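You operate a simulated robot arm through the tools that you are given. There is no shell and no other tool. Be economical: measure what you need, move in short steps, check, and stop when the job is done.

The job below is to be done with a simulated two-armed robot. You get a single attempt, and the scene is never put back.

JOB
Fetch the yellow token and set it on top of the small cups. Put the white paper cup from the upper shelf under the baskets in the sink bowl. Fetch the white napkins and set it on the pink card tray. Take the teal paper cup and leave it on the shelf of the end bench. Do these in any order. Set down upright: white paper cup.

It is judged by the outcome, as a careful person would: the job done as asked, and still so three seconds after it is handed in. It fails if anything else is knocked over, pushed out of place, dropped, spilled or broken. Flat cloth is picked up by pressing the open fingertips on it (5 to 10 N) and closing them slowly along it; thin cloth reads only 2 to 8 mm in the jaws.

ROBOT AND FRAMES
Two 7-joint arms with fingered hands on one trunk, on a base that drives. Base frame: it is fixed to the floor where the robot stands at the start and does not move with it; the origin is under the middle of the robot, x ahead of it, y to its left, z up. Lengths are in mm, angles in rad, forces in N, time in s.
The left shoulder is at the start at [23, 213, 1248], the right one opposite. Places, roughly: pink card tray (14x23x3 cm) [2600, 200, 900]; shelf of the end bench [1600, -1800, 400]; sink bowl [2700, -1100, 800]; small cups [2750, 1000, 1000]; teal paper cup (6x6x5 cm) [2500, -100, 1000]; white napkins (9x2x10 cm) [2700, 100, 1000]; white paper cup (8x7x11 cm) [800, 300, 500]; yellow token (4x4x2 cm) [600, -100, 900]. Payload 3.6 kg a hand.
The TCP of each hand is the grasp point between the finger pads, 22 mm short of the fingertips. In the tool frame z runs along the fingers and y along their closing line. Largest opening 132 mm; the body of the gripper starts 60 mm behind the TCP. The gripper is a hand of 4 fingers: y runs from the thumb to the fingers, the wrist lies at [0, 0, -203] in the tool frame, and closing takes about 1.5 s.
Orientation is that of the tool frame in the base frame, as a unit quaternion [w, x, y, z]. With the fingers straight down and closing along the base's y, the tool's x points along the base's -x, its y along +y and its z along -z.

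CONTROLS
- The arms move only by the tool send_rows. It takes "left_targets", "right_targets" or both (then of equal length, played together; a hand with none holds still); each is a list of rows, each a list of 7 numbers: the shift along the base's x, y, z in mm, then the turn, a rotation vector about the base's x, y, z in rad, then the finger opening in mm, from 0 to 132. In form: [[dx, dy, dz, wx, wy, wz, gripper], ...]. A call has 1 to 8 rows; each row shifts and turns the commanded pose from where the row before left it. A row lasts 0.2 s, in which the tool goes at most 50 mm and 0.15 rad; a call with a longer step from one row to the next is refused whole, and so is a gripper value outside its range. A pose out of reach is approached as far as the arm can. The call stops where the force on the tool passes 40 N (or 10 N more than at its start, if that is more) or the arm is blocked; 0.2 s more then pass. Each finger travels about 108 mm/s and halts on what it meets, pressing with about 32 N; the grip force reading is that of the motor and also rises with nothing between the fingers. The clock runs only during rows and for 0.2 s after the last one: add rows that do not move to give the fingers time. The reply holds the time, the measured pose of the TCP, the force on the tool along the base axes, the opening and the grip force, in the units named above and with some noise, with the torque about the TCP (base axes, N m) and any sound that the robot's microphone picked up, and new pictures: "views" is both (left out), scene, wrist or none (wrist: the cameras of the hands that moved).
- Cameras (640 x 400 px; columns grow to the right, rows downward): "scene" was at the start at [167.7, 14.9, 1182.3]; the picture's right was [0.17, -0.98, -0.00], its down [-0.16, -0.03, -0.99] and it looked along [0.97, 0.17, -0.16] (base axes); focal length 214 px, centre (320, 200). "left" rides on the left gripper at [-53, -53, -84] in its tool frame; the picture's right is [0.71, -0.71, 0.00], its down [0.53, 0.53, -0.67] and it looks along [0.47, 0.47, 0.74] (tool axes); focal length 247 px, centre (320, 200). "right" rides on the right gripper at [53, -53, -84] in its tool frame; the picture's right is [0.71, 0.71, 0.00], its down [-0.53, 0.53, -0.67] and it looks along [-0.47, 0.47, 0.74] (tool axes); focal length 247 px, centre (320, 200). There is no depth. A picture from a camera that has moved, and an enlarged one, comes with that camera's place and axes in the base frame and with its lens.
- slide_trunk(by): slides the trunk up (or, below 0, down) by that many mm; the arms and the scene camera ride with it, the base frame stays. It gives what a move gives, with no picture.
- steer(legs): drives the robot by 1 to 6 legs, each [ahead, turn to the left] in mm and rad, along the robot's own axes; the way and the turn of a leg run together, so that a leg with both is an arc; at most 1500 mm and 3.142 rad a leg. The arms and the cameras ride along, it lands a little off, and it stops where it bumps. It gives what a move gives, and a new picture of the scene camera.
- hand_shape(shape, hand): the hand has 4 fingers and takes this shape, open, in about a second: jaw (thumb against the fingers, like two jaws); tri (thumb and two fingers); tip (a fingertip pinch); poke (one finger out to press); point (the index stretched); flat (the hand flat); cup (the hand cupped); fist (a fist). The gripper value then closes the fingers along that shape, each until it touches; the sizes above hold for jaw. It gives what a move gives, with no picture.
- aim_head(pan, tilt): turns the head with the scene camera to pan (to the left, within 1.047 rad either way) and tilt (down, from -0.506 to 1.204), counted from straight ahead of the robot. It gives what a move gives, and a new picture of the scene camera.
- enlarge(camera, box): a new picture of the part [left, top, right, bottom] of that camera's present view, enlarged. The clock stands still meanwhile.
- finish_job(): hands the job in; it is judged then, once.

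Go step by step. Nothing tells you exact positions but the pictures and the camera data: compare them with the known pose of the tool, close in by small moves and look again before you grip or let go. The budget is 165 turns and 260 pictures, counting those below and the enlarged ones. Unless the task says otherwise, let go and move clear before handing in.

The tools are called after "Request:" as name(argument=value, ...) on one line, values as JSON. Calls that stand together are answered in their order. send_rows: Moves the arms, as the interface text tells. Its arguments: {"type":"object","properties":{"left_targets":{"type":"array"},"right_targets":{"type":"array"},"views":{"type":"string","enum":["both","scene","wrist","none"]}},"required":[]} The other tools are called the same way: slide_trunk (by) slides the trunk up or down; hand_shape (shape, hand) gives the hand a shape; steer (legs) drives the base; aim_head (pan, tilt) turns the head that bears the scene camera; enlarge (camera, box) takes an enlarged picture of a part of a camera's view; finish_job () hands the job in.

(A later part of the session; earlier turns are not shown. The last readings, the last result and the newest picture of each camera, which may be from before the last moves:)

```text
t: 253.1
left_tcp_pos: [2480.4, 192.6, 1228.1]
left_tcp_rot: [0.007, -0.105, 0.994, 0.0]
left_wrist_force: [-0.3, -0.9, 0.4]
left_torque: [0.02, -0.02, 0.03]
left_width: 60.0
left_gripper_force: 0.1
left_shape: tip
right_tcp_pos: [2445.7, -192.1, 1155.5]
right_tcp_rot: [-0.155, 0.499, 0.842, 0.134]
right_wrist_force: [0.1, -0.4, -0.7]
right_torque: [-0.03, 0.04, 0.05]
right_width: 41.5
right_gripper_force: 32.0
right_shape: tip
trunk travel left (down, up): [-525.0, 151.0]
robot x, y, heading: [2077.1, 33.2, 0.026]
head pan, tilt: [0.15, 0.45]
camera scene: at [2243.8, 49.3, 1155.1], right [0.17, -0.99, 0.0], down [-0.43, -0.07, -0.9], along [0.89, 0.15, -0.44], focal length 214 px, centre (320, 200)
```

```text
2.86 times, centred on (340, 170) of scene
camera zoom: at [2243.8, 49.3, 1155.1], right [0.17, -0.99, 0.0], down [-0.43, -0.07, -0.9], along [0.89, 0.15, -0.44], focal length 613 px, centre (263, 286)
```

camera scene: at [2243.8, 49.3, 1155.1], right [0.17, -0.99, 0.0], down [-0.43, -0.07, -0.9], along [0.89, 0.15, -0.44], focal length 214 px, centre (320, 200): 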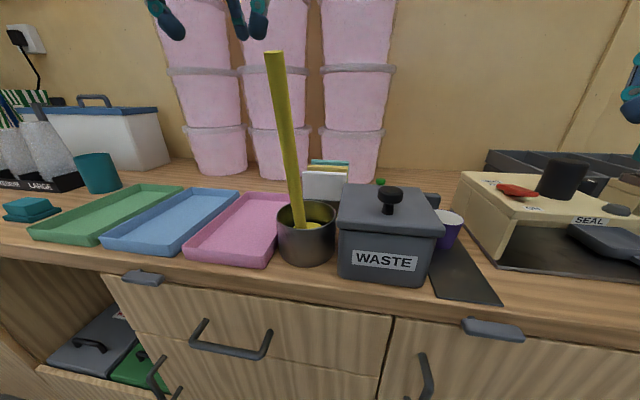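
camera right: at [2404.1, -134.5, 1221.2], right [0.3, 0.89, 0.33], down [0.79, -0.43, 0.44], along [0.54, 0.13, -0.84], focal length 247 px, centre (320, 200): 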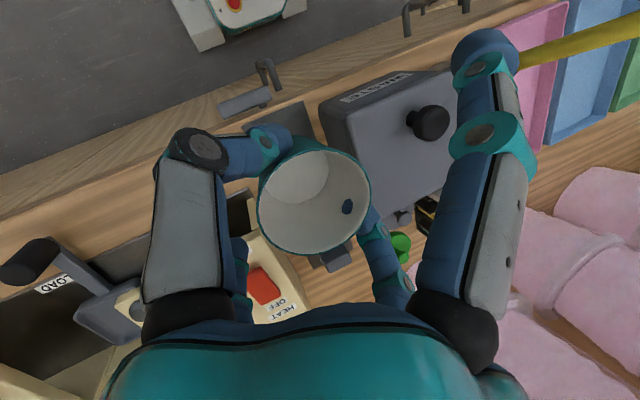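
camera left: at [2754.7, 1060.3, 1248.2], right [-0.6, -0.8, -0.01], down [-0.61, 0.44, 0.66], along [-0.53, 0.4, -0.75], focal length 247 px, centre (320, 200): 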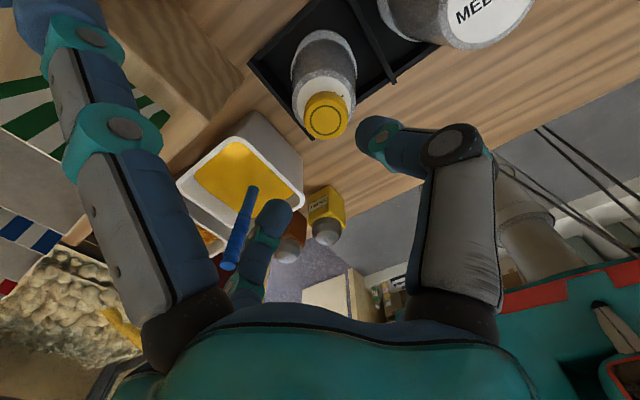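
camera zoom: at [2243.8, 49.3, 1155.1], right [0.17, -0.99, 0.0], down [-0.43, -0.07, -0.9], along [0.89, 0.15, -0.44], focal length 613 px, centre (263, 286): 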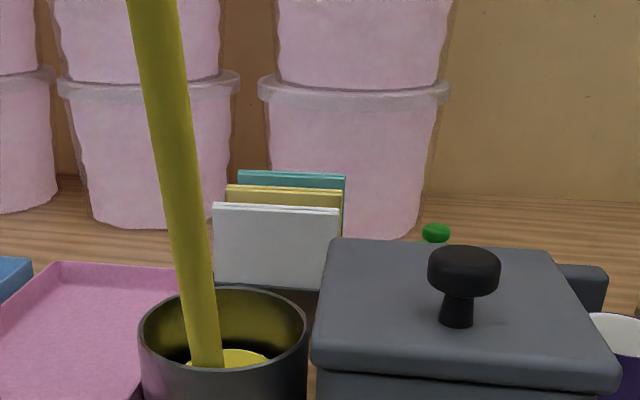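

The white napkins stand at about (2650, 109), top z≈1013, with a ~16 mm gap to the yellow ones behind; the yellow pole leans in front of them. I'll raise the trunk for clearance and turn the left hand to pinch front-to-back.

Request:
slide_trunk(by=140)

Request:
send_rows(left_targets=[[5, 5, 0, 0, 0, 0.145, 60], [5, 5, 0, 0, 0, 0.145, 60], [5, 5, 0, 0, 0, 0.145, 60], [5, 5, 0, 0, 0, 0.145, 60], [5, 5, 0, 0, 0, 0.145, 60], [5, 5, 0, 0, 0, 0.145, 60], [5, 5, 0, 0, 0, 0.145, 60], [5, 5, 0, 0, 0, 0.145, 60]], views="none")

Request:
send_rows(left_targets=[[30, -5, -20, 0, 0, 0.145, 60], [35, -15, -20, 0, 0, 0.05, 60], [35, -20, -20, 0, 0, 0, 60], [25, -30, -25, 0, 0, 0, 60], [10, -30, -35, 0, 0, 0, 60]])

```text
t: 254.7
left_tcp_pos: [2481.0, 191.2, 1367.8]
left_tcp_rot: [0.007, -0.105, 0.994, 0.002]
left_wrist_force: [0.6, -0.1, -0.5]
left_torque: [0.0, 0.01, 0.06]
left_width: 59.9
left_gripper_force: 0.1
left_shape: tip
right_tcp_pos: [2445.6, -192.0, 1294.8]
right_tcp_rot: [-0.156, 0.5, 0.841, 0.135]
right_wrist_force: [-0.3, -0.1, -0.4]
right_torque: [0.01, 0.0, 0.0]
right_width: 41.7
right_gripper_force: 31.8
right_shape: tip
trunk travel left (down, up): [-665.0, 11.0]
robot x, y, heading: [2076.2, 33.7, 0.019]
head pan, tilt: [0.15, 0.45]
```

```text
t: 256.5
left_tcp_pos: [2521.3, 233.4, 1367.2]
left_tcp_rot: [0.006, -0.634, 0.774, 0.004]
left_wrist_force: [0.6, -0.4, -0.5]
left_torque: [-0.03, -0.01, -0.02]
left_width: 60.1
left_gripper_force: 0.1
left_shape: tip
right_tcp_pos: [2444.8, -192.4, 1294.2]
right_tcp_rot: [-0.156, 0.499, 0.842, 0.134]
right_wrist_force: [-0.2, -0.6, -0.1]
right_torque: [-0.06, 0.0, 0.01]
right_width: 41.6
right_gripper_force: 32.6
right_shape: tip
trunk travel left (down, up): [-665.0, 11.0]
robot x, y, heading: [2078.2, 30.6, 0.028]
head pan, tilt: [0.15, 0.45]
```

```text
t: 257.7
left_tcp_pos: [2655.9, 129.1, 1248.8]
left_tcp_rot: [0.005, -0.706, 0.708, 0.005]
left_wrist_force: [-0.1, 0.3, 0.3]
left_torque: [0.02, 0.01, 0.0]
left_width: 60.1
left_gripper_force: 0.0
left_shape: tip
right_tcp_pos: [2445.3, -193.0, 1294.8]
right_tcp_rot: [-0.156, 0.499, 0.842, 0.135]
right_wrist_force: [0.0, -0.7, -0.6]
right_torque: [0.0, -0.02, 0.01]
right_width: 41.4
right_gripper_force: 32.0
right_shape: tip
trunk travel left (down, up): [-665.0, 11.0]
robot x, y, heading: [2078.5, 32.7, 0.025]
head pan, tilt: [0.15, 0.45]
camera scene: at [2244.2, 48.5, 1295.6], right [0.17, -0.98, 0.0], down [-0.43, -0.07, -0.9], along [0.89, 0.16, -0.44], focal length 214 px, centre (320, 200)
camera left: at [2711.8, 181.8, 1333.3], right [0.7, -0.71, -0.01], down [-0.53, -0.53, 0.66], along [-0.48, -0.46, -0.75], focal length 247 px, centre (320, 200)
```

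scene: 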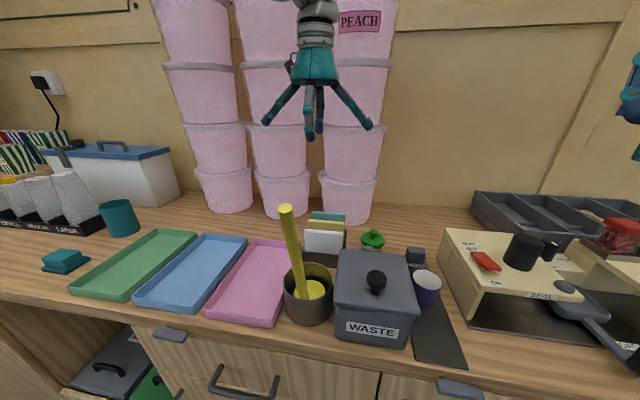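
left: 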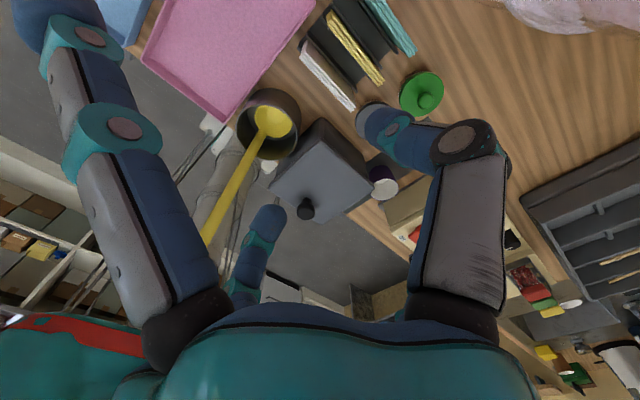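

The white stack is centred at about (2654, 114) with ample gap to the yellow one. I'll come down above it.

Request:
send_rows(left_targets=[[0, -8, -40, 0, 0, 0, 50], [-2, -7, -40, 0, 0, 0, 45], [0, 0, -45, 0, 0, 0, 45], [0, 0, -40, 0, 0, 0, 45]])

Request:
enlarge(camera="scene", box=[250, 150, 410, 270])

```text
t: 258.7
left_tcp_pos: [2653.6, 117.1, 1082.9]
left_tcp_rot: [0.005, -0.706, 0.708, 0.006]
left_wrist_force: [-0.6, 1.2, 0.2]
left_torque: [-0.01, 0.05, 0.01]
left_width: 45.4
left_gripper_force: 0.1
left_shape: tip
right_tcp_pos: [2445.5, -191.9, 1294.5]
right_tcp_rot: [-0.156, 0.499, 0.842, 0.135]
right_wrist_force: [0.1, 0.0, 0.0]
right_torque: [0.0, -0.02, 0.01]
right_width: 41.5
right_gripper_force: 32.7
right_shape: tip
trunk travel left (down, up): [-665.0, 11.0]
robot x, y, heading: [2073.6, 32.9, 0.021]
head pan, tilt: [0.15, 0.45]
camera scene: at [2244.3, 49.1, 1295.6], right [0.17, -0.98, 0.0], down [-0.43, -0.07, -0.9], along [0.89, 0.16, -0.44], focal length 214 px, centre (320, 200)
camera left: at [2709.8, 168.2, 1167.6], right [0.7, -0.71, -0.01], down [-0.53, -0.53, 0.66], along [-0.48, -0.46, -0.75], focal length 247 px, centre (320, 200)
```

scene: 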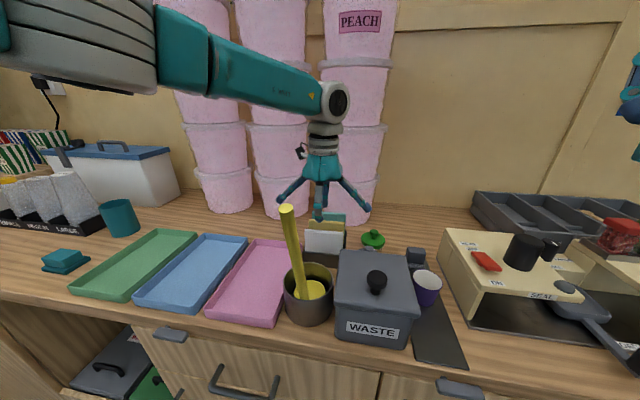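
left: 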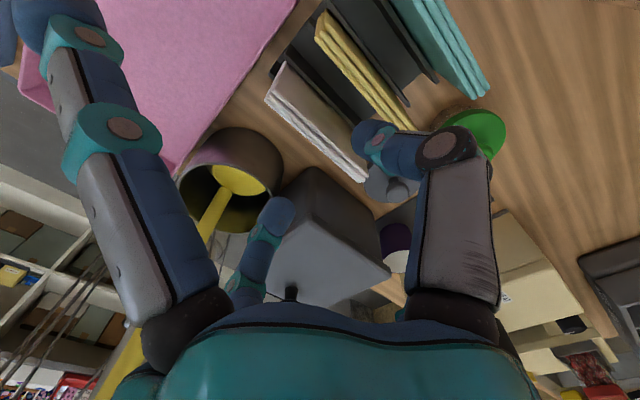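

```text
3.33 times, centred on (330, 210) of scene
camera zoom: at [2244.3, 49.1, 1295.6], right [0.17, -0.98, 0.0], down [-0.43, -0.07, -0.9], along [0.89, 0.16, -0.44], focal length 715 px, centre (287, 167)
```

zoom: 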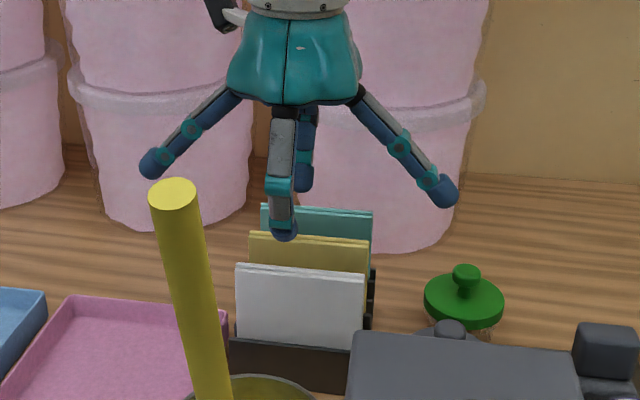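

The back finger must fit between white and yellow: I'll narrow the pinch to ~29 and shift 6 mm forward, then lower to just above the top.

Request:
send_rows(left_targets=[[-6, -2, -20, 0, 0, 0, 29], [0, 0, -18, 0, 0, 0, 29]])

Request:
enlarge(camera="left", box=[220, 40, 460, 240])

Request:
enlarge(camera="scene", box=[280, 180, 380, 260])

```text
t: 259.3
left_tcp_pos: [2647.2, 114.7, 1043.6]
left_tcp_rot: [0.005, -0.705, 0.71, 0.006]
left_wrist_force: [-0.5, -0.8, 0.6]
left_torque: [0.0, -0.02, 0.0]
left_width: 29.4
left_gripper_force: 0.1
left_shape: tip
right_tcp_pos: [2445.7, -190.2, 1294.9]
right_tcp_rot: [-0.156, 0.498, 0.842, 0.134]
right_wrist_force: [0.3, 0.2, -0.5]
right_torque: [0.0, -0.02, -0.01]
right_width: 41.5
right_gripper_force: 31.8
right_shape: tip
trunk travel left (down, up): [-665.0, 11.0]
robot x, y, heading: [2075.7, 32.7, 0.025]
head pan, tilt: [0.15, 0.45]
camera scene: at [2244.0, 49.2, 1295.6], right [0.17, -0.98, 0.0], down [-0.43, -0.08, -0.9], along [0.89, 0.16, -0.44], focal length 214 px, centre (320, 200)
camera left: at [2702.7, 167.0, 1129.5], right [0.7, -0.71, -0.01], down [-0.53, -0.53, 0.66], along [-0.48, -0.46, -0.75], focal length 247 px, centre (320, 200)
```

scene: 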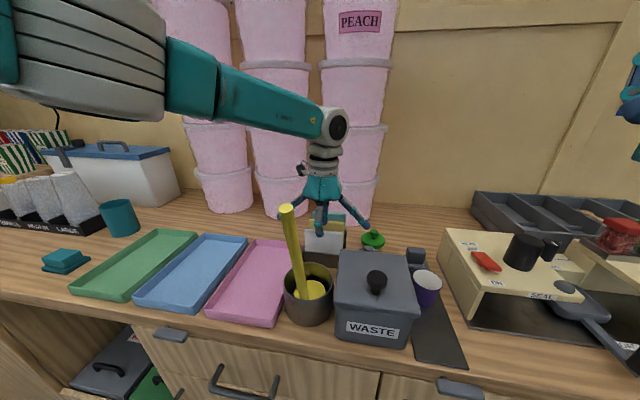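
left: 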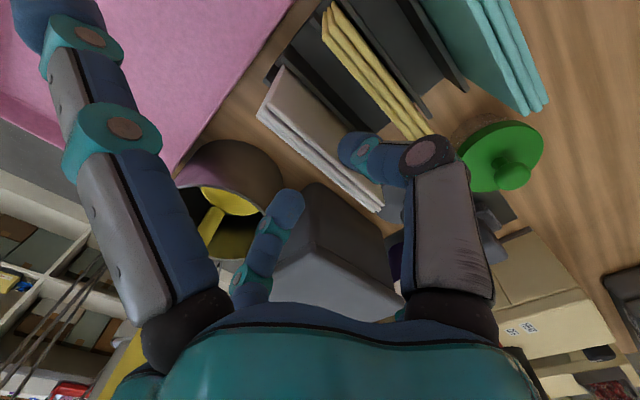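

```text
2.00 times, centred on (340, 140) of left
camera zoom: at [2702.7, 167.0, 1129.5], right [0.7, -0.71, -0.01], down [-0.53, -0.53, 0.66], along [-0.48, -0.46, -0.75], focal length 494 px, centre (280, 320)
```

zoom: 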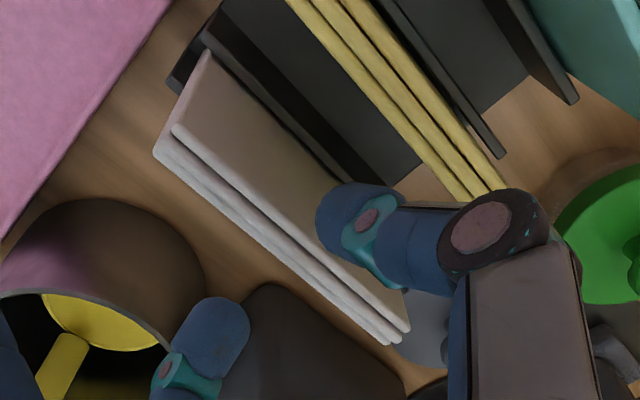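

```text
5.00 times, centred on (330, 220) of scene
camera zoom: at [2244.0, 49.2, 1295.6], right [0.17, -0.98, 0.0], down [-0.43, -0.08, -0.9], along [0.89, 0.16, -0.44], focal length 1072 px, centre (270, 100)
```

zoom: 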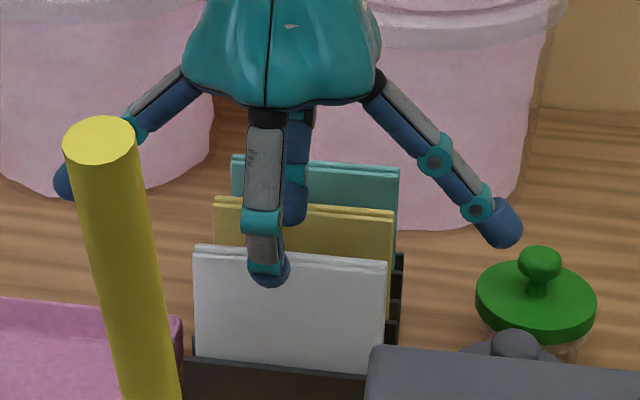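

Both fingertips look set to straddle the white stack. I'll lower in small steps, watching the force.

Request:
send_rows(left_targets=[[1, 0, -12, 0, 0, 0, 29], [0, 0, -10, 0, 0, 0, 29]], views="wrist")

Request:
enlarge(camera="scene", box=[280, 180, 380, 260])

```text
t: 259.9
left_tcp_pos: [2648.4, 115.5, 1021.7]
left_tcp_rot: [0.004, -0.705, 0.709, 0.006]
left_wrist_force: [-0.6, 0.4, -0.7]
left_torque: [-0.02, 0.03, 0.0]
left_width: 29.2
left_gripper_force: 0.1
left_shape: tip
right_tcp_pos: [2445.3, -191.2, 1295.9]
right_tcp_rot: [-0.155, 0.499, 0.842, 0.134]
right_wrist_force: [0.5, -0.3, -0.7]
right_torque: [-0.01, 0.0, -0.01]
right_width: 41.6
right_gripper_force: 31.9
right_shape: tip
trunk travel left (down, up): [-665.0, 11.0]
robot x, y, heading: [2080.5, 30.5, 0.025]
head pan, tilt: [0.15, 0.45]
camera left: at [2703.7, 167.3, 1107.0], right [0.7, -0.71, -0.01], down [-0.53, -0.53, 0.66], along [-0.48, -0.46, -0.75], focal length 247 px, centre (320, 200)
```

left: 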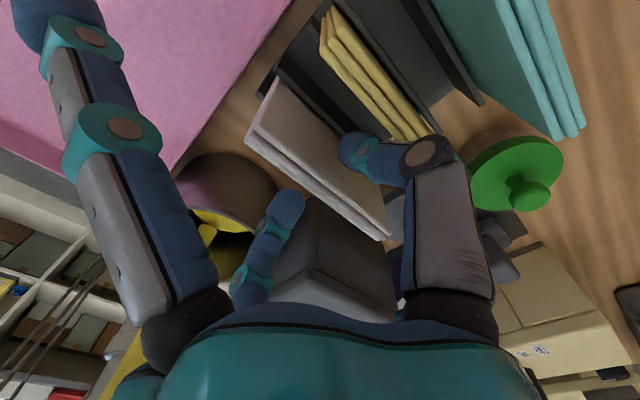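

```text
5.00 times, centred on (330, 220) of scene
camera zoom: at [2243.8, 49.4, 1295.6], right [0.17, -0.98, 0.0], down [-0.43, -0.08, -0.9], along [0.89, 0.16, -0.44], focal length 1072 px, centre (270, 100)
```

zoom: 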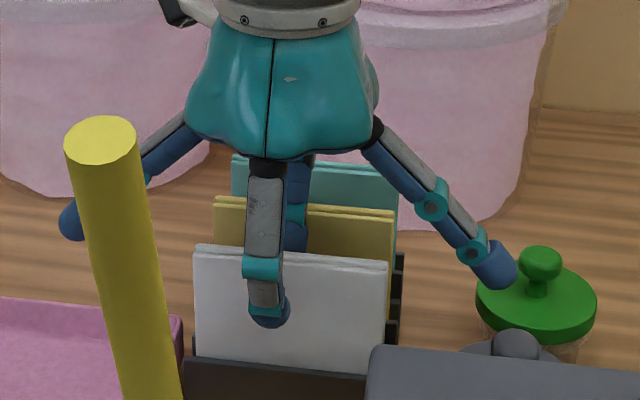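

The back finger is slipping in behind the white stack. A little lower, then close.

Request:
send_rows(left_targets=[[0, 0, -10, 0, 0, 0, 29], [0, 0, -6, 0, 0, 0, 29], [0, 0, 0, 0, 0, 0, 22], [0, 0, 0, 0, 0, 0, 15], [0, 0, 0, 0, 0, 0, 8], [0, 0, 0, 0, 0, 0, 2], [0, 0, 0, 0, 0, 0, 0]])

Request:
enlarge(camera="scene", box=[280, 180, 380, 260])

```text
t: 261.5
left_tcp_pos: [2647.2, 116.4, 1006.6]
left_tcp_rot: [0.005, -0.705, 0.709, 0.007]
left_wrist_force: [0.8, -0.9, 0.8]
left_torque: [0.01, -0.04, 0.04]
left_width: 6.4
left_gripper_force: 11.9
left_shape: tip
right_tcp_pos: [2445.7, -191.2, 1296.7]
right_tcp_rot: [-0.156, 0.499, 0.842, 0.135]
right_wrist_force: [-0.5, -0.2, 0.0]
right_torque: [-0.02, -0.02, -0.01]
right_width: 41.5
right_gripper_force: 32.1
right_shape: tip
trunk travel left (down, up): [-665.0, 11.0]
robot x, y, heading: [2074.8, 31.5, 0.027]
head pan, tilt: [0.15, 0.45]
camera scene: at [2243.9, 49.3, 1295.6], right [0.17, -0.98, 0.0], down [-0.43, -0.08, -0.9], along [0.89, 0.16, -0.44], focal length 214 px, centre (320, 200)
camera left: at [2701.8, 168.1, 1092.2], right [0.7, -0.71, -0.01], down [-0.53, -0.53, 0.66], along [-0.48, -0.46, -0.75], focal length 247 px, centre (320, 200)
```

scene: 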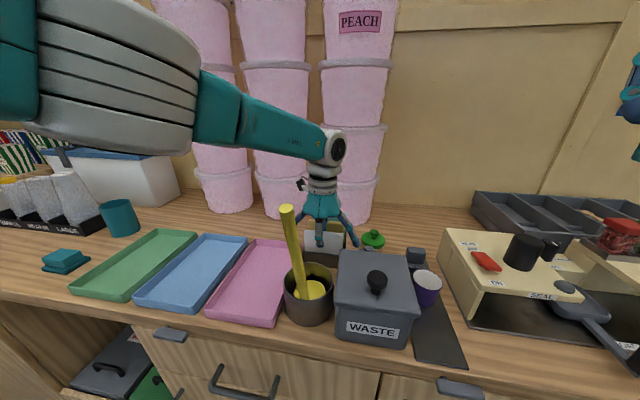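
left: 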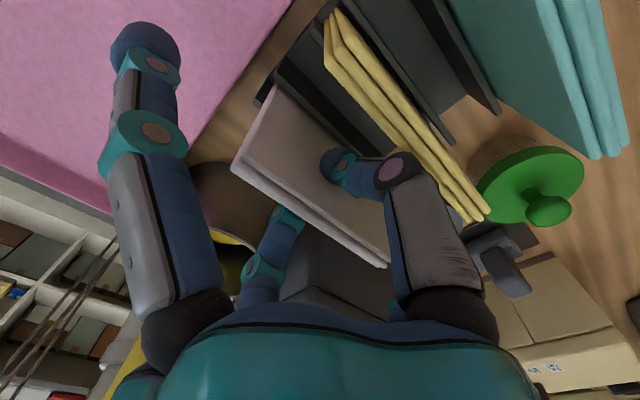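

```text
5.00 times, centred on (330, 220) of scene
camera zoom: at [2243.9, 49.3, 1295.6], right [0.17, -0.98, 0.0], down [-0.43, -0.08, -0.9], along [0.89, 0.16, -0.44], focal length 1072 px, centre (270, 100)
```

zoom: 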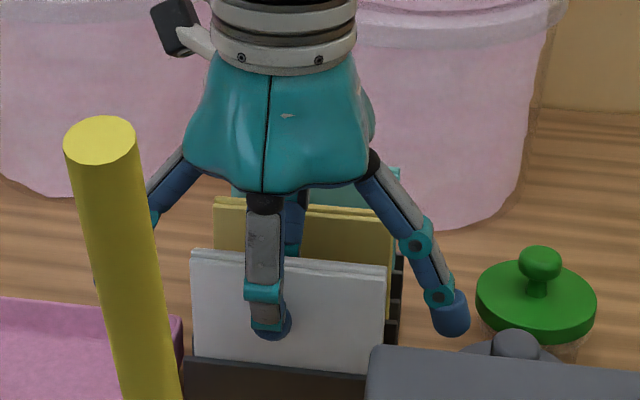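

The pinch has met the napkins. I'll let it settle and lift slowly.

Request:
send_rows(left_targets=[[0, 0, 0, 0, 0, 0, 0], [0, 0, 0, 0, 0, 0, 0], [0, 0, 10, 0, 0, 0, 0], [0, 0, 15, 0, 0, 0, 0], [0, 0, 20, 0, 0, 0, 0]])

Request:
enlarge(camera="scene", box=[280, 170, 380, 260])

```text
t: 262.7
left_tcp_pos: [2649.9, 115.3, 1051.4]
left_tcp_rot: [0.005, -0.704, 0.71, 0.005]
left_wrist_force: [0.7, 0.2, -0.4]
left_torque: [0.0, 0.02, -0.02]
left_width: 6.3
left_gripper_force: 11.8
left_shape: tip
right_tcp_pos: [2445.3, -191.7, 1295.3]
right_tcp_rot: [-0.156, 0.499, 0.842, 0.133]
right_wrist_force: [-0.1, 0.5, 0.3]
right_torque: [-0.02, -0.02, 0.04]
right_width: 41.7
right_gripper_force: 31.8
right_shape: tip
trunk travel left (down, up): [-665.0, 11.0]
robot x, y, heading: [2076.4, 30.6, 0.017]
head pan, tilt: [0.15, 0.45]
camera scene: at [2243.7, 49.3, 1295.6], right [0.17, -0.98, 0.0], down [-0.43, -0.08, -0.9], along [0.89, 0.16, -0.44], focal length 214 px, centre (320, 200)
camera left: at [2704.6, 166.8, 1136.4], right [0.7, -0.71, -0.01], down [-0.53, -0.53, 0.66], along [-0.48, -0.46, -0.75], focal length 247 px, centre (320, 200)
```

scene: 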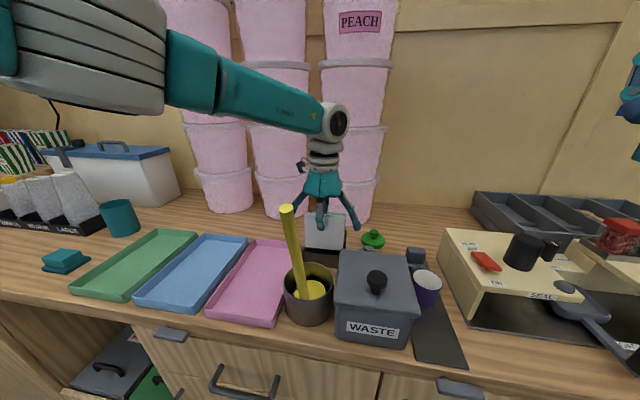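
left: 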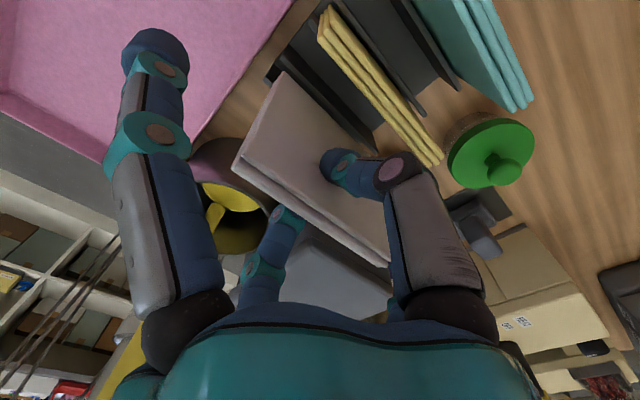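

```text
4.44 times, centred on (330, 215) of scene
camera zoom: at [2243.7, 49.3, 1295.6], right [0.17, -0.98, 0.0], down [-0.43, -0.08, -0.9], along [0.89, 0.16, -0.44], focal length 953 px, centre (276, 133)
```

zoom: 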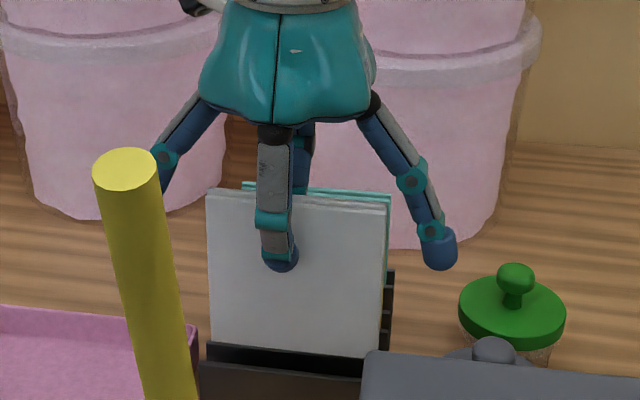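

The white napkins are out. I'll lift higher and move over the pink tray (centre ≈ (2585, 235)).

Request:
send_rows(left_targets=[[0, 0, 40, 0, 0, 0, 0], [0, 0, 45, 0, 0, 0, 0], [0, 10, 40, 0, 0, 0, 0], [0, 45, 0, 0, 0, 0, 0], [-10, 45, 0, 0, 0, 0, 0], [-20, 35, 0, 0, 0, 0, 0]])

```text
t: 264.1
left_tcp_pos: [2613.9, 248.7, 1175.9]
left_tcp_rot: [0.005, -0.704, 0.71, 0.005]
left_wrist_force: [-0.6, 0.1, -0.9]
left_torque: [0.0, -0.01, 0.02]
left_width: 6.1
left_gripper_force: 12.2
left_shape: tip
right_tcp_pos: [2443.0, -190.1, 1296.1]
right_tcp_rot: [-0.156, 0.498, 0.842, 0.134]
right_wrist_force: [-0.6, 0.9, 0.4]
right_torque: [0.02, -0.03, 0.01]
right_width: 41.5
right_gripper_force: 31.8
right_shape: tip
trunk travel left (down, up): [-665.0, 11.0]
robot x, y, heading: [2078.3, 30.9, 0.032]
head pan, tilt: [0.15, 0.45]
camera scene: at [2243.0, 50.7, 1295.7], right [0.17, -0.98, 0.0], down [-0.43, -0.08, -0.9], along [0.89, 0.16, -0.44], focal length 214 px, centre (320, 200)
camera left: at [2670.1, 301.9, 1261.0], right [0.7, -0.71, -0.01], down [-0.53, -0.53, 0.66], along [-0.48, -0.46, -0.75], focal length 247 px, centre (320, 200)
```

scene: 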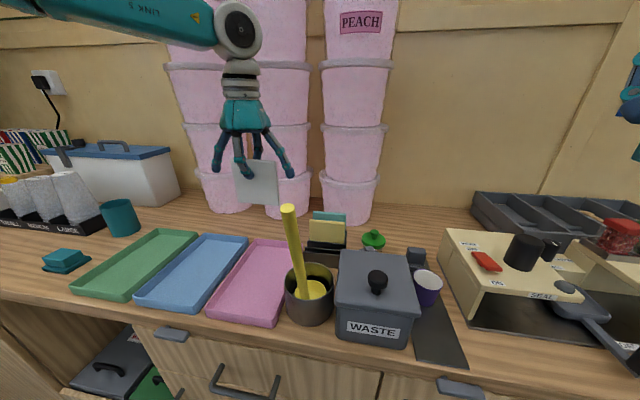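
left: 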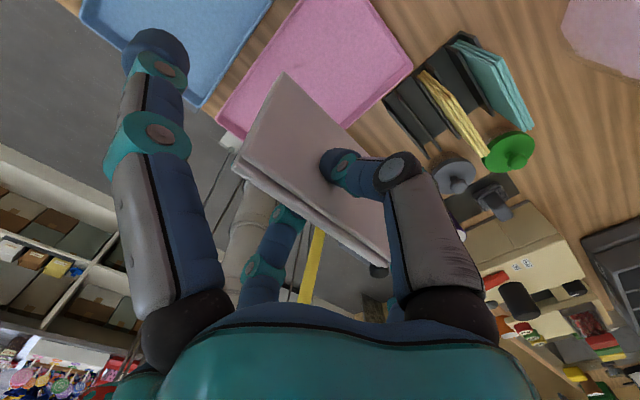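

Held well; the tray's centre is at about (2582, 240). I'll tilt the hand 45° so the stack can be laid down on the tray.

Request:
send_rows(left_targets=[[-5, -1, -5, 0, -0.131, 0, 0], [-5, -1, -5, 0, -0.131, 0, 0], [-5, -1, -5, 0, -0.131, 0, 0], [-5, -1, -5, 0, -0.131, 0, 0], [-5, -1, -5, 0, -0.131, 0, 0], [-5, -1, -5, 0, -0.131, 0, 0]])

```text
t: 265.5
left_tcp_pos: [2587.6, 242.2, 1148.1]
left_tcp_rot: [-0.276, 0.653, -0.653, 0.266]
left_wrist_force: [1.0, -0.5, -0.1]
left_torque: [0.01, 0.0, 0.04]
left_width: 6.1
left_gripper_force: 11.6
left_shape: tip
right_tcp_pos: [2444.4, -191.1, 1295.0]
right_tcp_rot: [-0.155, 0.499, 0.842, 0.134]
right_wrist_force: [-0.3, 0.0, -0.5]
right_torque: [-0.01, 0.02, 0.01]
right_width: 41.8
right_gripper_force: 32.1
right_shape: tip
trunk travel left (down, up): [-665.0, 11.0]
robot x, y, heading: [2078.2, 34.0, 0.018]
head pan, tilt: [0.15, 0.45]
camera scene: at [2243.3, 49.9, 1295.7], right [0.17, -0.98, 0.0], down [-0.43, -0.08, -0.9], along [0.89, 0.16, -0.44], focal length 214 px, centre (320, 200)
camera left: at [2567.3, 296.1, 1245.9], right [0.5, -0.71, 0.49], down [-0.84, -0.53, 0.09], along [0.2, -0.46, -0.87], focal length 247 px, centre (320, 200)
```

scene: 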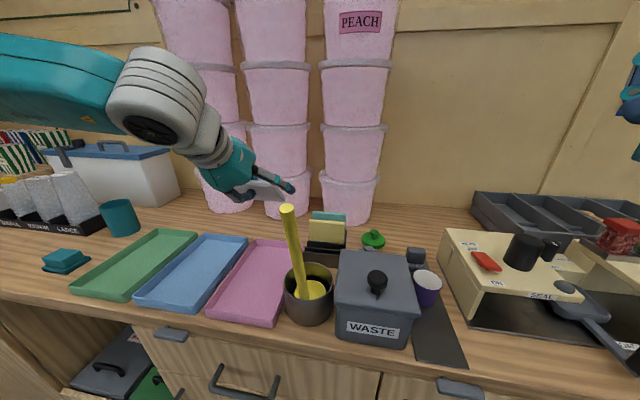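
left: 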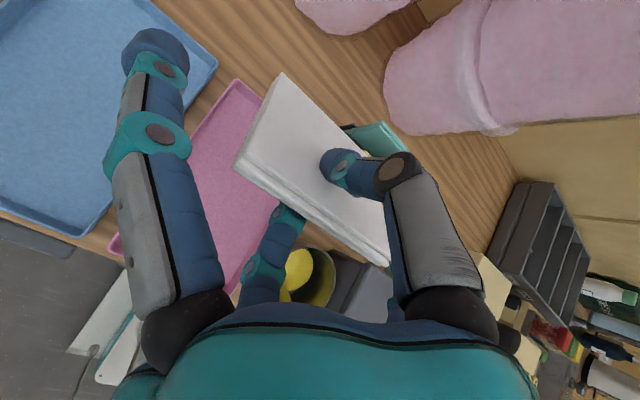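

The tilt is right. Lowering toward the tray.

Request:
send_rows(left_targets=[[0, 0, -45, 0, 0, 0, 0], [0, 0, -45, 0, 0, 0, 0], [0, 0, -35, 0, 0, 0, 0]])

Request:
enlarge(camera="scene", box=[160, 150, 360, 330])

```text
t: 266.3
left_tcp_pos: [2590.5, 239.4, 1020.9]
left_tcp_rot: [-0.276, 0.654, -0.653, 0.265]
left_wrist_force: [-0.3, -0.2, -1.2]
left_torque: [-0.01, -0.06, -0.02]
left_width: 6.4
left_gripper_force: 11.8
left_shape: tip
right_tcp_pos: [2447.0, -195.4, 1294.3]
right_tcp_rot: [-0.158, 0.498, 0.842, 0.134]
right_wrist_force: [-0.2, -0.2, -1.0]
right_torque: [0.04, 0.03, 0.03]
right_width: 41.6
right_gripper_force: 32.3
right_shape: tip
trunk travel left (down, up): [-665.0, 11.0]
robot x, y, heading: [2079.8, 31.9, 0.023]
head pan, tilt: [0.15, 0.45]
camera scene: at [2246.1, 45.4, 1295.3], right [0.17, -0.98, 0.0], down [-0.43, -0.07, -0.9], along [0.89, 0.16, -0.44], focal length 214 px, centre (320, 200)
camera left: at [2570.8, 292.2, 1119.5], right [0.5, -0.71, 0.49], down [-0.84, -0.53, 0.09], along [0.19, -0.46, -0.87], focal length 247 px, centre (320, 200)
```

scene: 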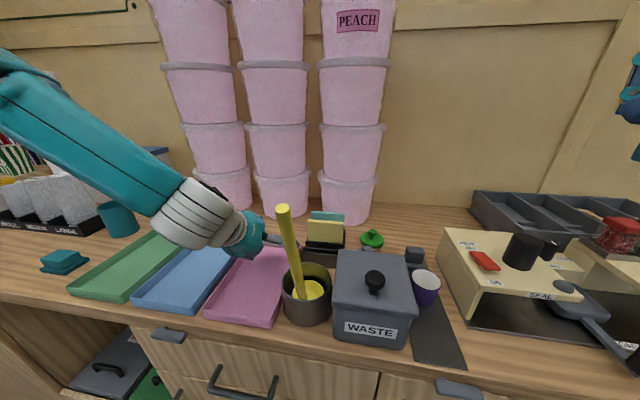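
left: 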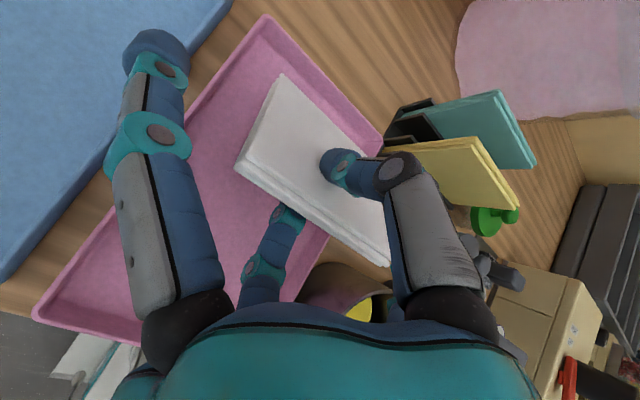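

```text
2.22 times, centred on (260, 240) of scene
camera zoom: at [2246.1, 45.4, 1295.3], right [0.17, -0.98, 0.0], down [-0.43, -0.07, -0.9], along [0.89, 0.16, -0.44], focal length 477 px, centre (453, 111)
```

zoom: 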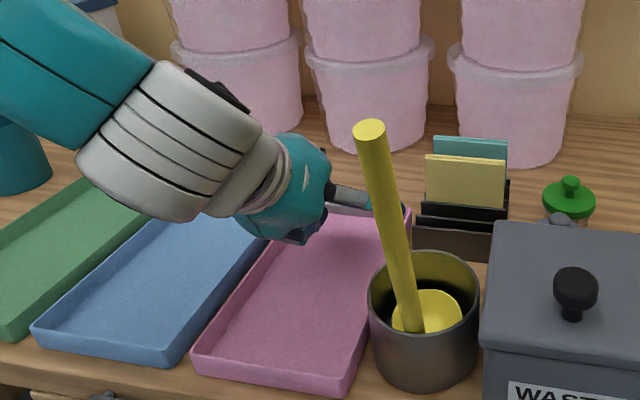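

The stack is over the tray's inside. I'll lower slowly to contact.

Request:
send_rows(left_targets=[[0, 2, -20, 0, 0, 0, 0], [0, 0, -10, 0, 0, 0, 0], [0, 0, -6, 0, 0, 0, 0], [0, 0, -5, 0, 0, 0, 0]])

```text
t: 267.3
left_tcp_pos: [2587.9, 245.9, 1011.8]
left_tcp_rot: [-0.276, 0.655, -0.653, 0.263]
left_wrist_force: [0.7, -0.4, 0.8]
left_torque: [0.05, -0.03, -0.02]
left_width: 6.6
left_gripper_force: 11.7
left_shape: tip
left hand out of reach, approached as far as the arm can: row 1, 2, 3, 4
right_tcp_pos: [2444.6, -190.4, 1295.5]
right_tcp_rot: [-0.155, 0.499, 0.842, 0.133]
right_wrist_force: [-0.5, -0.2, 0.4]
right_torque: [0.01, 0.0, 0.03]
right_width: 41.6
right_gripper_force: 32.0
right_shape: tip
trunk travel left (down, up): [-665.0, 11.0]
robot x, y, heading: [2076.9, 32.7, 0.021]
head pan, tilt: [0.15, 0.45]
camera scene: at [2244.0, 50.4, 1295.6], right [0.17, -0.98, 0.0], down [-0.43, -0.08, -0.9], along [0.89, 0.16, -0.44], focal length 214 px, centre (320, 200)
camera left: at [2568.7, 298.1, 1109.5], right [0.51, -0.71, 0.49], down [-0.84, -0.53, 0.09], along [0.19, -0.46, -0.87], focal length 247 px, centre (320, 200)
```

scene: 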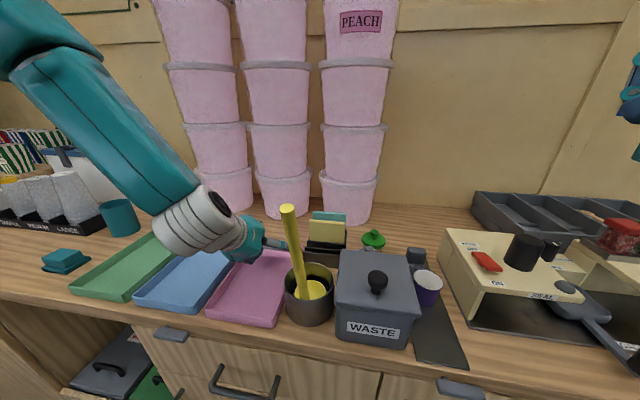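
left: 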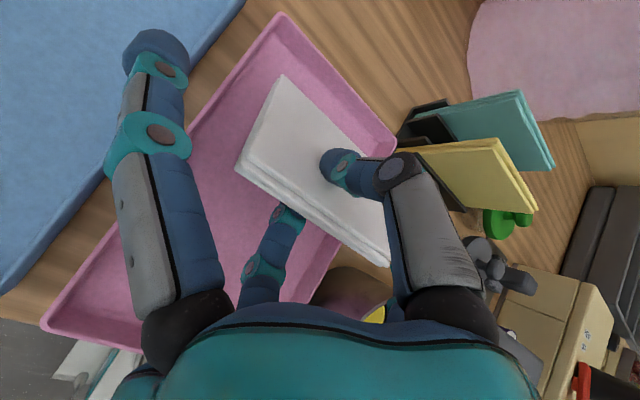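

The arm is at its lower limit, so I'll use the trunk to come down 28 mm.

Request:
slide_trunk(by=-28)

Request:
enlarge(camera="left", box=[160, 0, 480, 320])

```text
t: 268.1
left_tcp_pos: [2589.9, 244.3, 983.1]
left_tcp_rot: [0.276, -0.653, 0.654, -0.264]
left_wrist_force: [0.7, 0.6, 0.3]
left_torque: [0.03, 0.02, 0.01]
left_width: 6.5
left_gripper_force: 12.5
left_shape: tip
right_tcp_pos: [2445.3, -191.3, 1267.3]
right_tcp_rot: [-0.156, 0.498, 0.842, 0.134]
right_wrist_force: [-0.5, -0.4, 0.0]
right_torque: [0.0, -0.02, 0.02]
right_width: 41.7
right_gripper_force: 32.2
right_shape: tip
trunk travel left (down, up): [-637.0, 39.0]
robot x, y, heading: [2075.7, 27.7, 0.025]
head pan, tilt: [0.15, 0.45]
```

```text
1.25 times, centred on (320, 160) of left
camera zoom: at [2568.6, 296.4, 1081.9], right [0.51, -0.71, 0.49], down [-0.84, -0.53, 0.09], along [0.19, -0.46, -0.87], focal length 309 px, centre (320, 250)
```

zoom: 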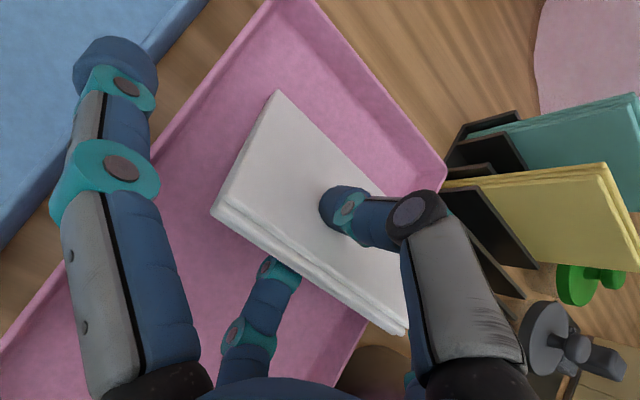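

Request:
slide_trunk(by=-7)

Request:
slide_trunk(by=-5)

Request:
aim_head(pan=0.35, tilt=0.6)

```text
t: 268.6
left_tcp_pos: [2588.6, 244.7, 976.1]
left_tcp_rot: [-0.277, 0.654, -0.653, 0.263]
left_wrist_force: [-0.1, -0.1, 0.9]
left_torque: [0.03, -0.08, 0.03]
left_width: 6.2
left_gripper_force: 11.5
left_shape: tip
right_tcp_pos: [2444.4, -192.2, 1260.9]
right_tcp_rot: [-0.156, 0.498, 0.842, 0.134]
right_wrist_force: [0.2, -0.5, -0.5]
right_torque: [0.01, -0.02, 0.0]
right_width: 41.6
right_gripper_force: 31.5
right_shape: tip
trunk travel left (down, up): [-630.0, 46.0]
robot x, y, heading: [2080.1, 29.0, 0.025]
head pan, tilt: [0.15, 0.45]
```

```text
t: 269.1
left_tcp_pos: [2589.6, 244.5, 971.6]
left_tcp_rot: [-0.276, 0.654, -0.653, 0.264]
left_wrist_force: [-0.3, -0.1, 1.1]
left_torque: [-0.02, -0.1, -0.03]
left_width: 6.4
left_gripper_force: 12.1
left_shape: tip
right_tcp_pos: [2444.4, -191.2, 1254.7]
right_tcp_rot: [-0.156, 0.499, 0.842, 0.134]
right_wrist_force: [0.1, -1.3, -0.8]
right_torque: [-0.02, 0.0, 0.03]
right_width: 41.6
right_gripper_force: 32.2
right_shape: tip
trunk travel left (down, up): [-625.0, 51.0]
robot x, y, heading: [2078.8, 32.2, 0.029]
head pan, tilt: [0.15, 0.45]
```

```text
t: 269.9
left_tcp_pos: [2588.5, 245.0, 971.9]
left_tcp_rot: [-0.278, 0.654, -0.653, 0.263]
left_wrist_force: [-0.6, 0.1, 0.9]
left_torque: [0.0, -0.06, 0.03]
left_width: 6.5
left_gripper_force: 11.9
left_shape: tip
right_tcp_pos: [2443.9, -191.5, 1254.9]
right_tcp_rot: [-0.155, 0.499, 0.842, 0.134]
right_wrist_force: [-0.2, -0.1, -0.7]
right_torque: [0.01, 0.03, -0.02]
right_width: 41.5
right_gripper_force: 31.6
right_shape: tip
trunk travel left (down, up): [-625.0, 51.0]
robot x, y, heading: [2077.5, 33.4, 0.027]
head pan, tilt: [0.351, 0.6]
camera scene: at [2235.3, 65.7, 1242.0], right [0.37, -0.93, 0.0], down [-0.53, -0.21, -0.82], along [0.77, 0.3, -0.57], focal length 214 px, centre (320, 200)
```

scene: 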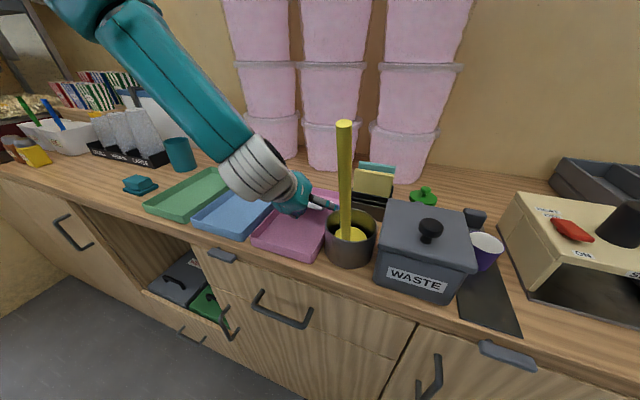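

Light contact with the tray. I'll tilt the hand a bit flatter while lowering, then release.

Request:
send_rows(left_targets=[[-8, 0, -9, 0, -0.13, 0, 0], [-8, 0, -9, 0, -0.13, 0, 0]])

Request:
enlarge(camera="left", box=[160, 0, 480, 320])

```text
t: 270.5
left_tcp_pos: [2585.4, 223.3, 969.3]
left_tcp_rot: [-0.365, 0.63, -0.607, 0.319]
left_wrist_force: [6.1, 17.8, -2.1]
left_torque: [-0.14, 0.05, -0.07]
left_width: 6.0
left_gripper_force: 11.8
left_shape: tip
left hand out of reach, approached as far as the arm can: row 1, 2
right_tcp_pos: [2446.7, -186.8, 1256.2]
right_tcp_rot: [-0.157, 0.499, 0.842, 0.133]
right_wrist_force: [-0.4, -0.1, 0.2]
right_torque: [-0.01, -0.01, -0.04]
right_width: 41.6
right_gripper_force: 31.6
right_shape: tip
trunk travel left (down, up): [-625.0, 51.0]
robot x, y, heading: [2075.8, 28.0, 0.024]
head pan, tilt: [0.351, 0.6]
stopped in row 2 (left hand): the force on the tool passed its limit (the readings are from after the stop); the commanded pose is now the measured one
camera scene: at [2237.2, 69.2, 1241.5], right [0.37, -0.93, 0.0], down [-0.53, -0.21, -0.82], along [0.77, 0.3, -0.57], focal length 214 px, centre (320, 200)
camera left: at [2541.5, 270.4, 1061.2], right [0.42, -0.71, 0.57], down [-0.81, -0.57, -0.11], along [0.41, -0.42, -0.81], focal length 247 px, centre (320, 200)
```

scene: 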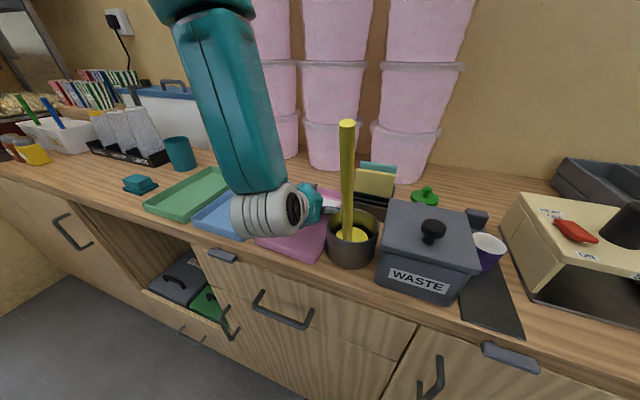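
left: 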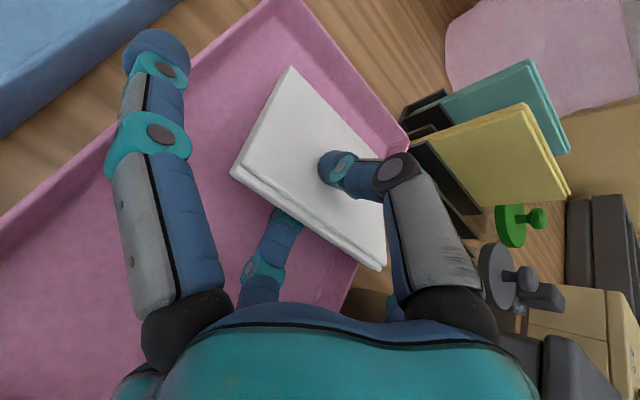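

```text
1.25 times, centred on (320, 160) of left
camera zoom: at [2541.5, 270.4, 1061.2], right [0.42, -0.71, 0.57], down [-0.81, -0.57, -0.11], along [0.41, -0.42, -0.81], focal length 309 px, centre (320, 250)
```

zoom: 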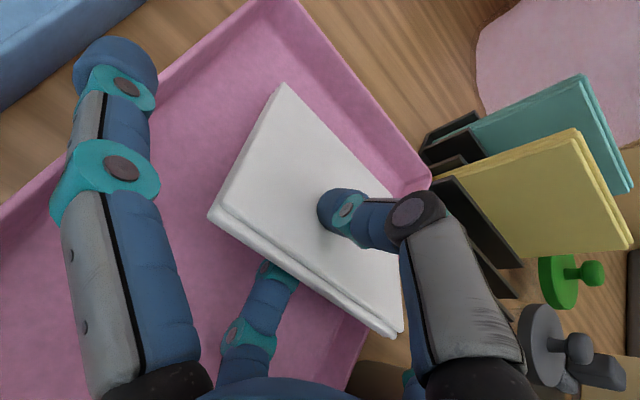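

The arm reconfigured and the hand drifted toward the pot. I'll shift back to +y gently and re-check.

Request:
send_rows(left_targets=[[0, 10, 4, 0, 0, 0, 0], [0, 8, 0, 0, 0, 0, 0]])

Request:
enlarge(camera="scene", box=[140, 120, 440, 290])

```text
t: 271.1
left_tcp_pos: [2584.0, 226.2, 975.6]
left_tcp_rot: [-0.364, 0.629, -0.609, 0.318]
left_wrist_force: [5.9, 8.3, -2.8]
left_torque: [0.17, -0.02, 0.25]
left_width: 6.3
left_gripper_force: 11.7
left_shape: tip
left hand out of reach, approached as far as the arm can: row 2
right_tcp_pos: [2447.1, -190.4, 1256.0]
right_tcp_rot: [-0.156, 0.499, 0.842, 0.133]
right_wrist_force: [-1.4, -0.4, -0.2]
right_torque: [0.0, 0.03, 0.02]
right_width: 41.4
right_gripper_force: 31.9
right_shape: tip
trunk travel left (down, up): [-625.0, 51.0]
robot x, y, heading: [2075.1, 31.6, 0.022]
head pan, tilt: [0.351, 0.6]
camera scene: at [2236.9, 66.9, 1241.7], right [0.37, -0.93, 0.0], down [-0.53, -0.21, -0.82], along [0.77, 0.3, -0.57], focal length 214 px, centre (320, 200)
camera left: at [2540.6, 273.6, 1068.6], right [0.42, -0.71, 0.57], down [-0.81, -0.57, -0.11], along [0.4, -0.42, -0.82], focal length 247 px, centre (320, 200)
```

scene: 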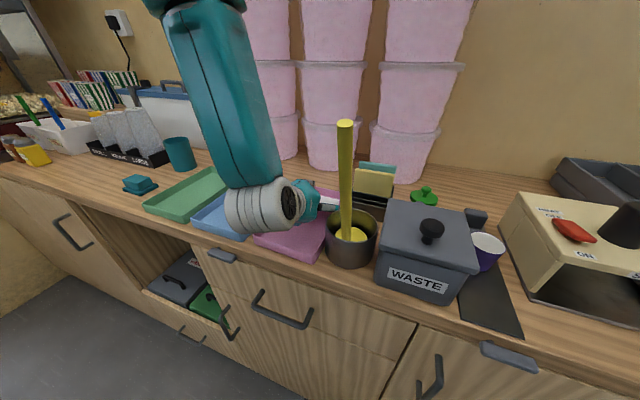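
left: 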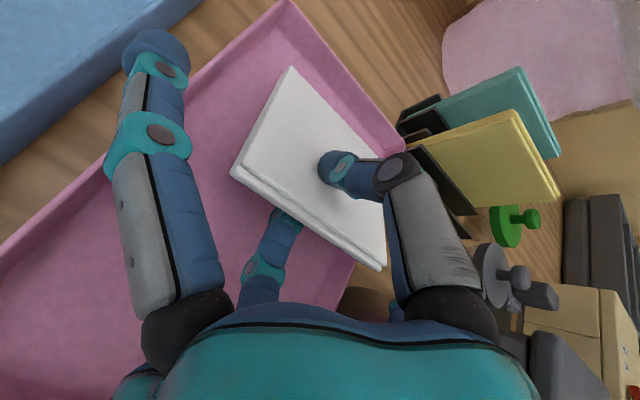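

```text
2.13 times, centred on (290, 205) of scene
camera zoom: at [2236.9, 66.9, 1241.7], right [0.37, -0.93, 0.0], down [-0.53, -0.21, -0.82], along [0.77, 0.3, -0.57], focal length 458 px, centre (384, 189)
```

zoom: 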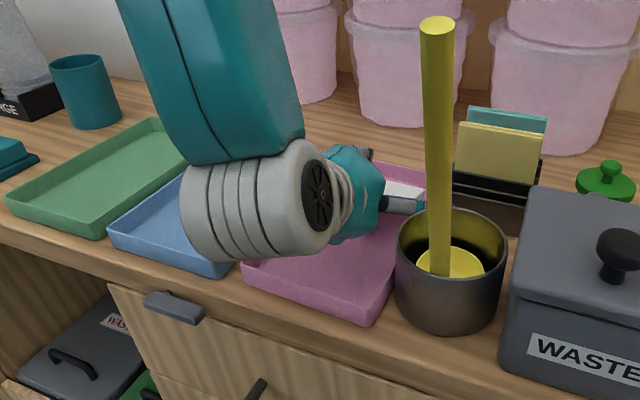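

The right digit is against the pot, so opening there could push it. I'll turn the base left slightly to carry the hand away from the pot before releasing.

Request:
steer(legs=[[0, 0.05]])

Request:
enlarge(camera="left", box=[160, 0, 480, 320])

```text
t: 271.9
left_tcp_pos: [2572.0, 249.7, 976.4]
left_tcp_rot: [-0.373, 0.645, -0.592, 0.307]
left_wrist_force: [0.2, -0.9, -0.1]
left_torque: [0.0, -0.01, -0.02]
left_width: 6.4
left_gripper_force: 12.2
left_shape: tip
right_tcp_pos: [2456.0, -172.1, 1256.4]
right_tcp_rot: [-0.159, 0.478, 0.854, 0.13]
right_wrist_force: [1.3, 0.1, 0.1]
right_torque: [-0.03, -0.02, 0.02]
right_width: 41.3
right_gripper_force: 31.9
right_shape: tip
trunk travel left (down, up): [-625.0, 51.0]
robot x, y, heading: [2079.0, 30.6, 0.07]
head pan, tilt: [0.351, 0.6]
camera scene: at [2233.8, 70.9, 1242.0], right [0.41, -0.91, 0.0], down [-0.52, -0.23, -0.82], along [0.75, 0.34, -0.57], focal length 214 px, centre (320, 200)
```

scene: 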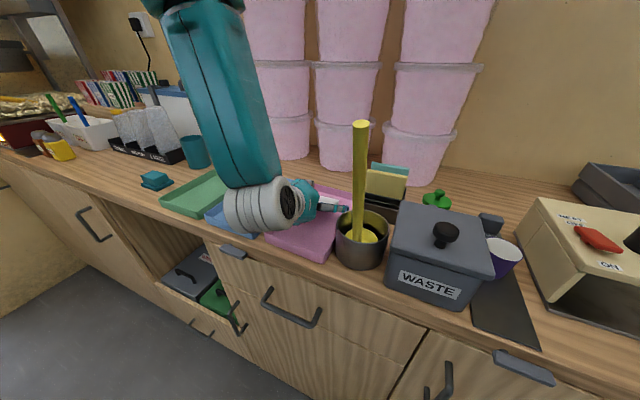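

```text
1.25 times, centred on (320, 160) of left
camera zoom: at [2526.9, 294.3, 1069.5], right [0.46, -0.69, 0.57], down [-0.78, -0.61, -0.11], along [0.42, -0.39, -0.82], focal length 309 px, centre (320, 250)
```

zoom: 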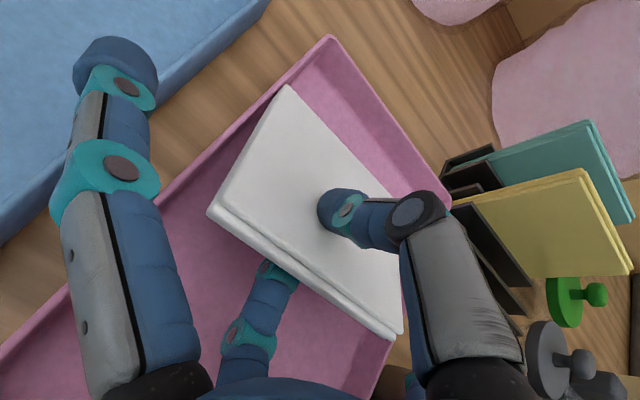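

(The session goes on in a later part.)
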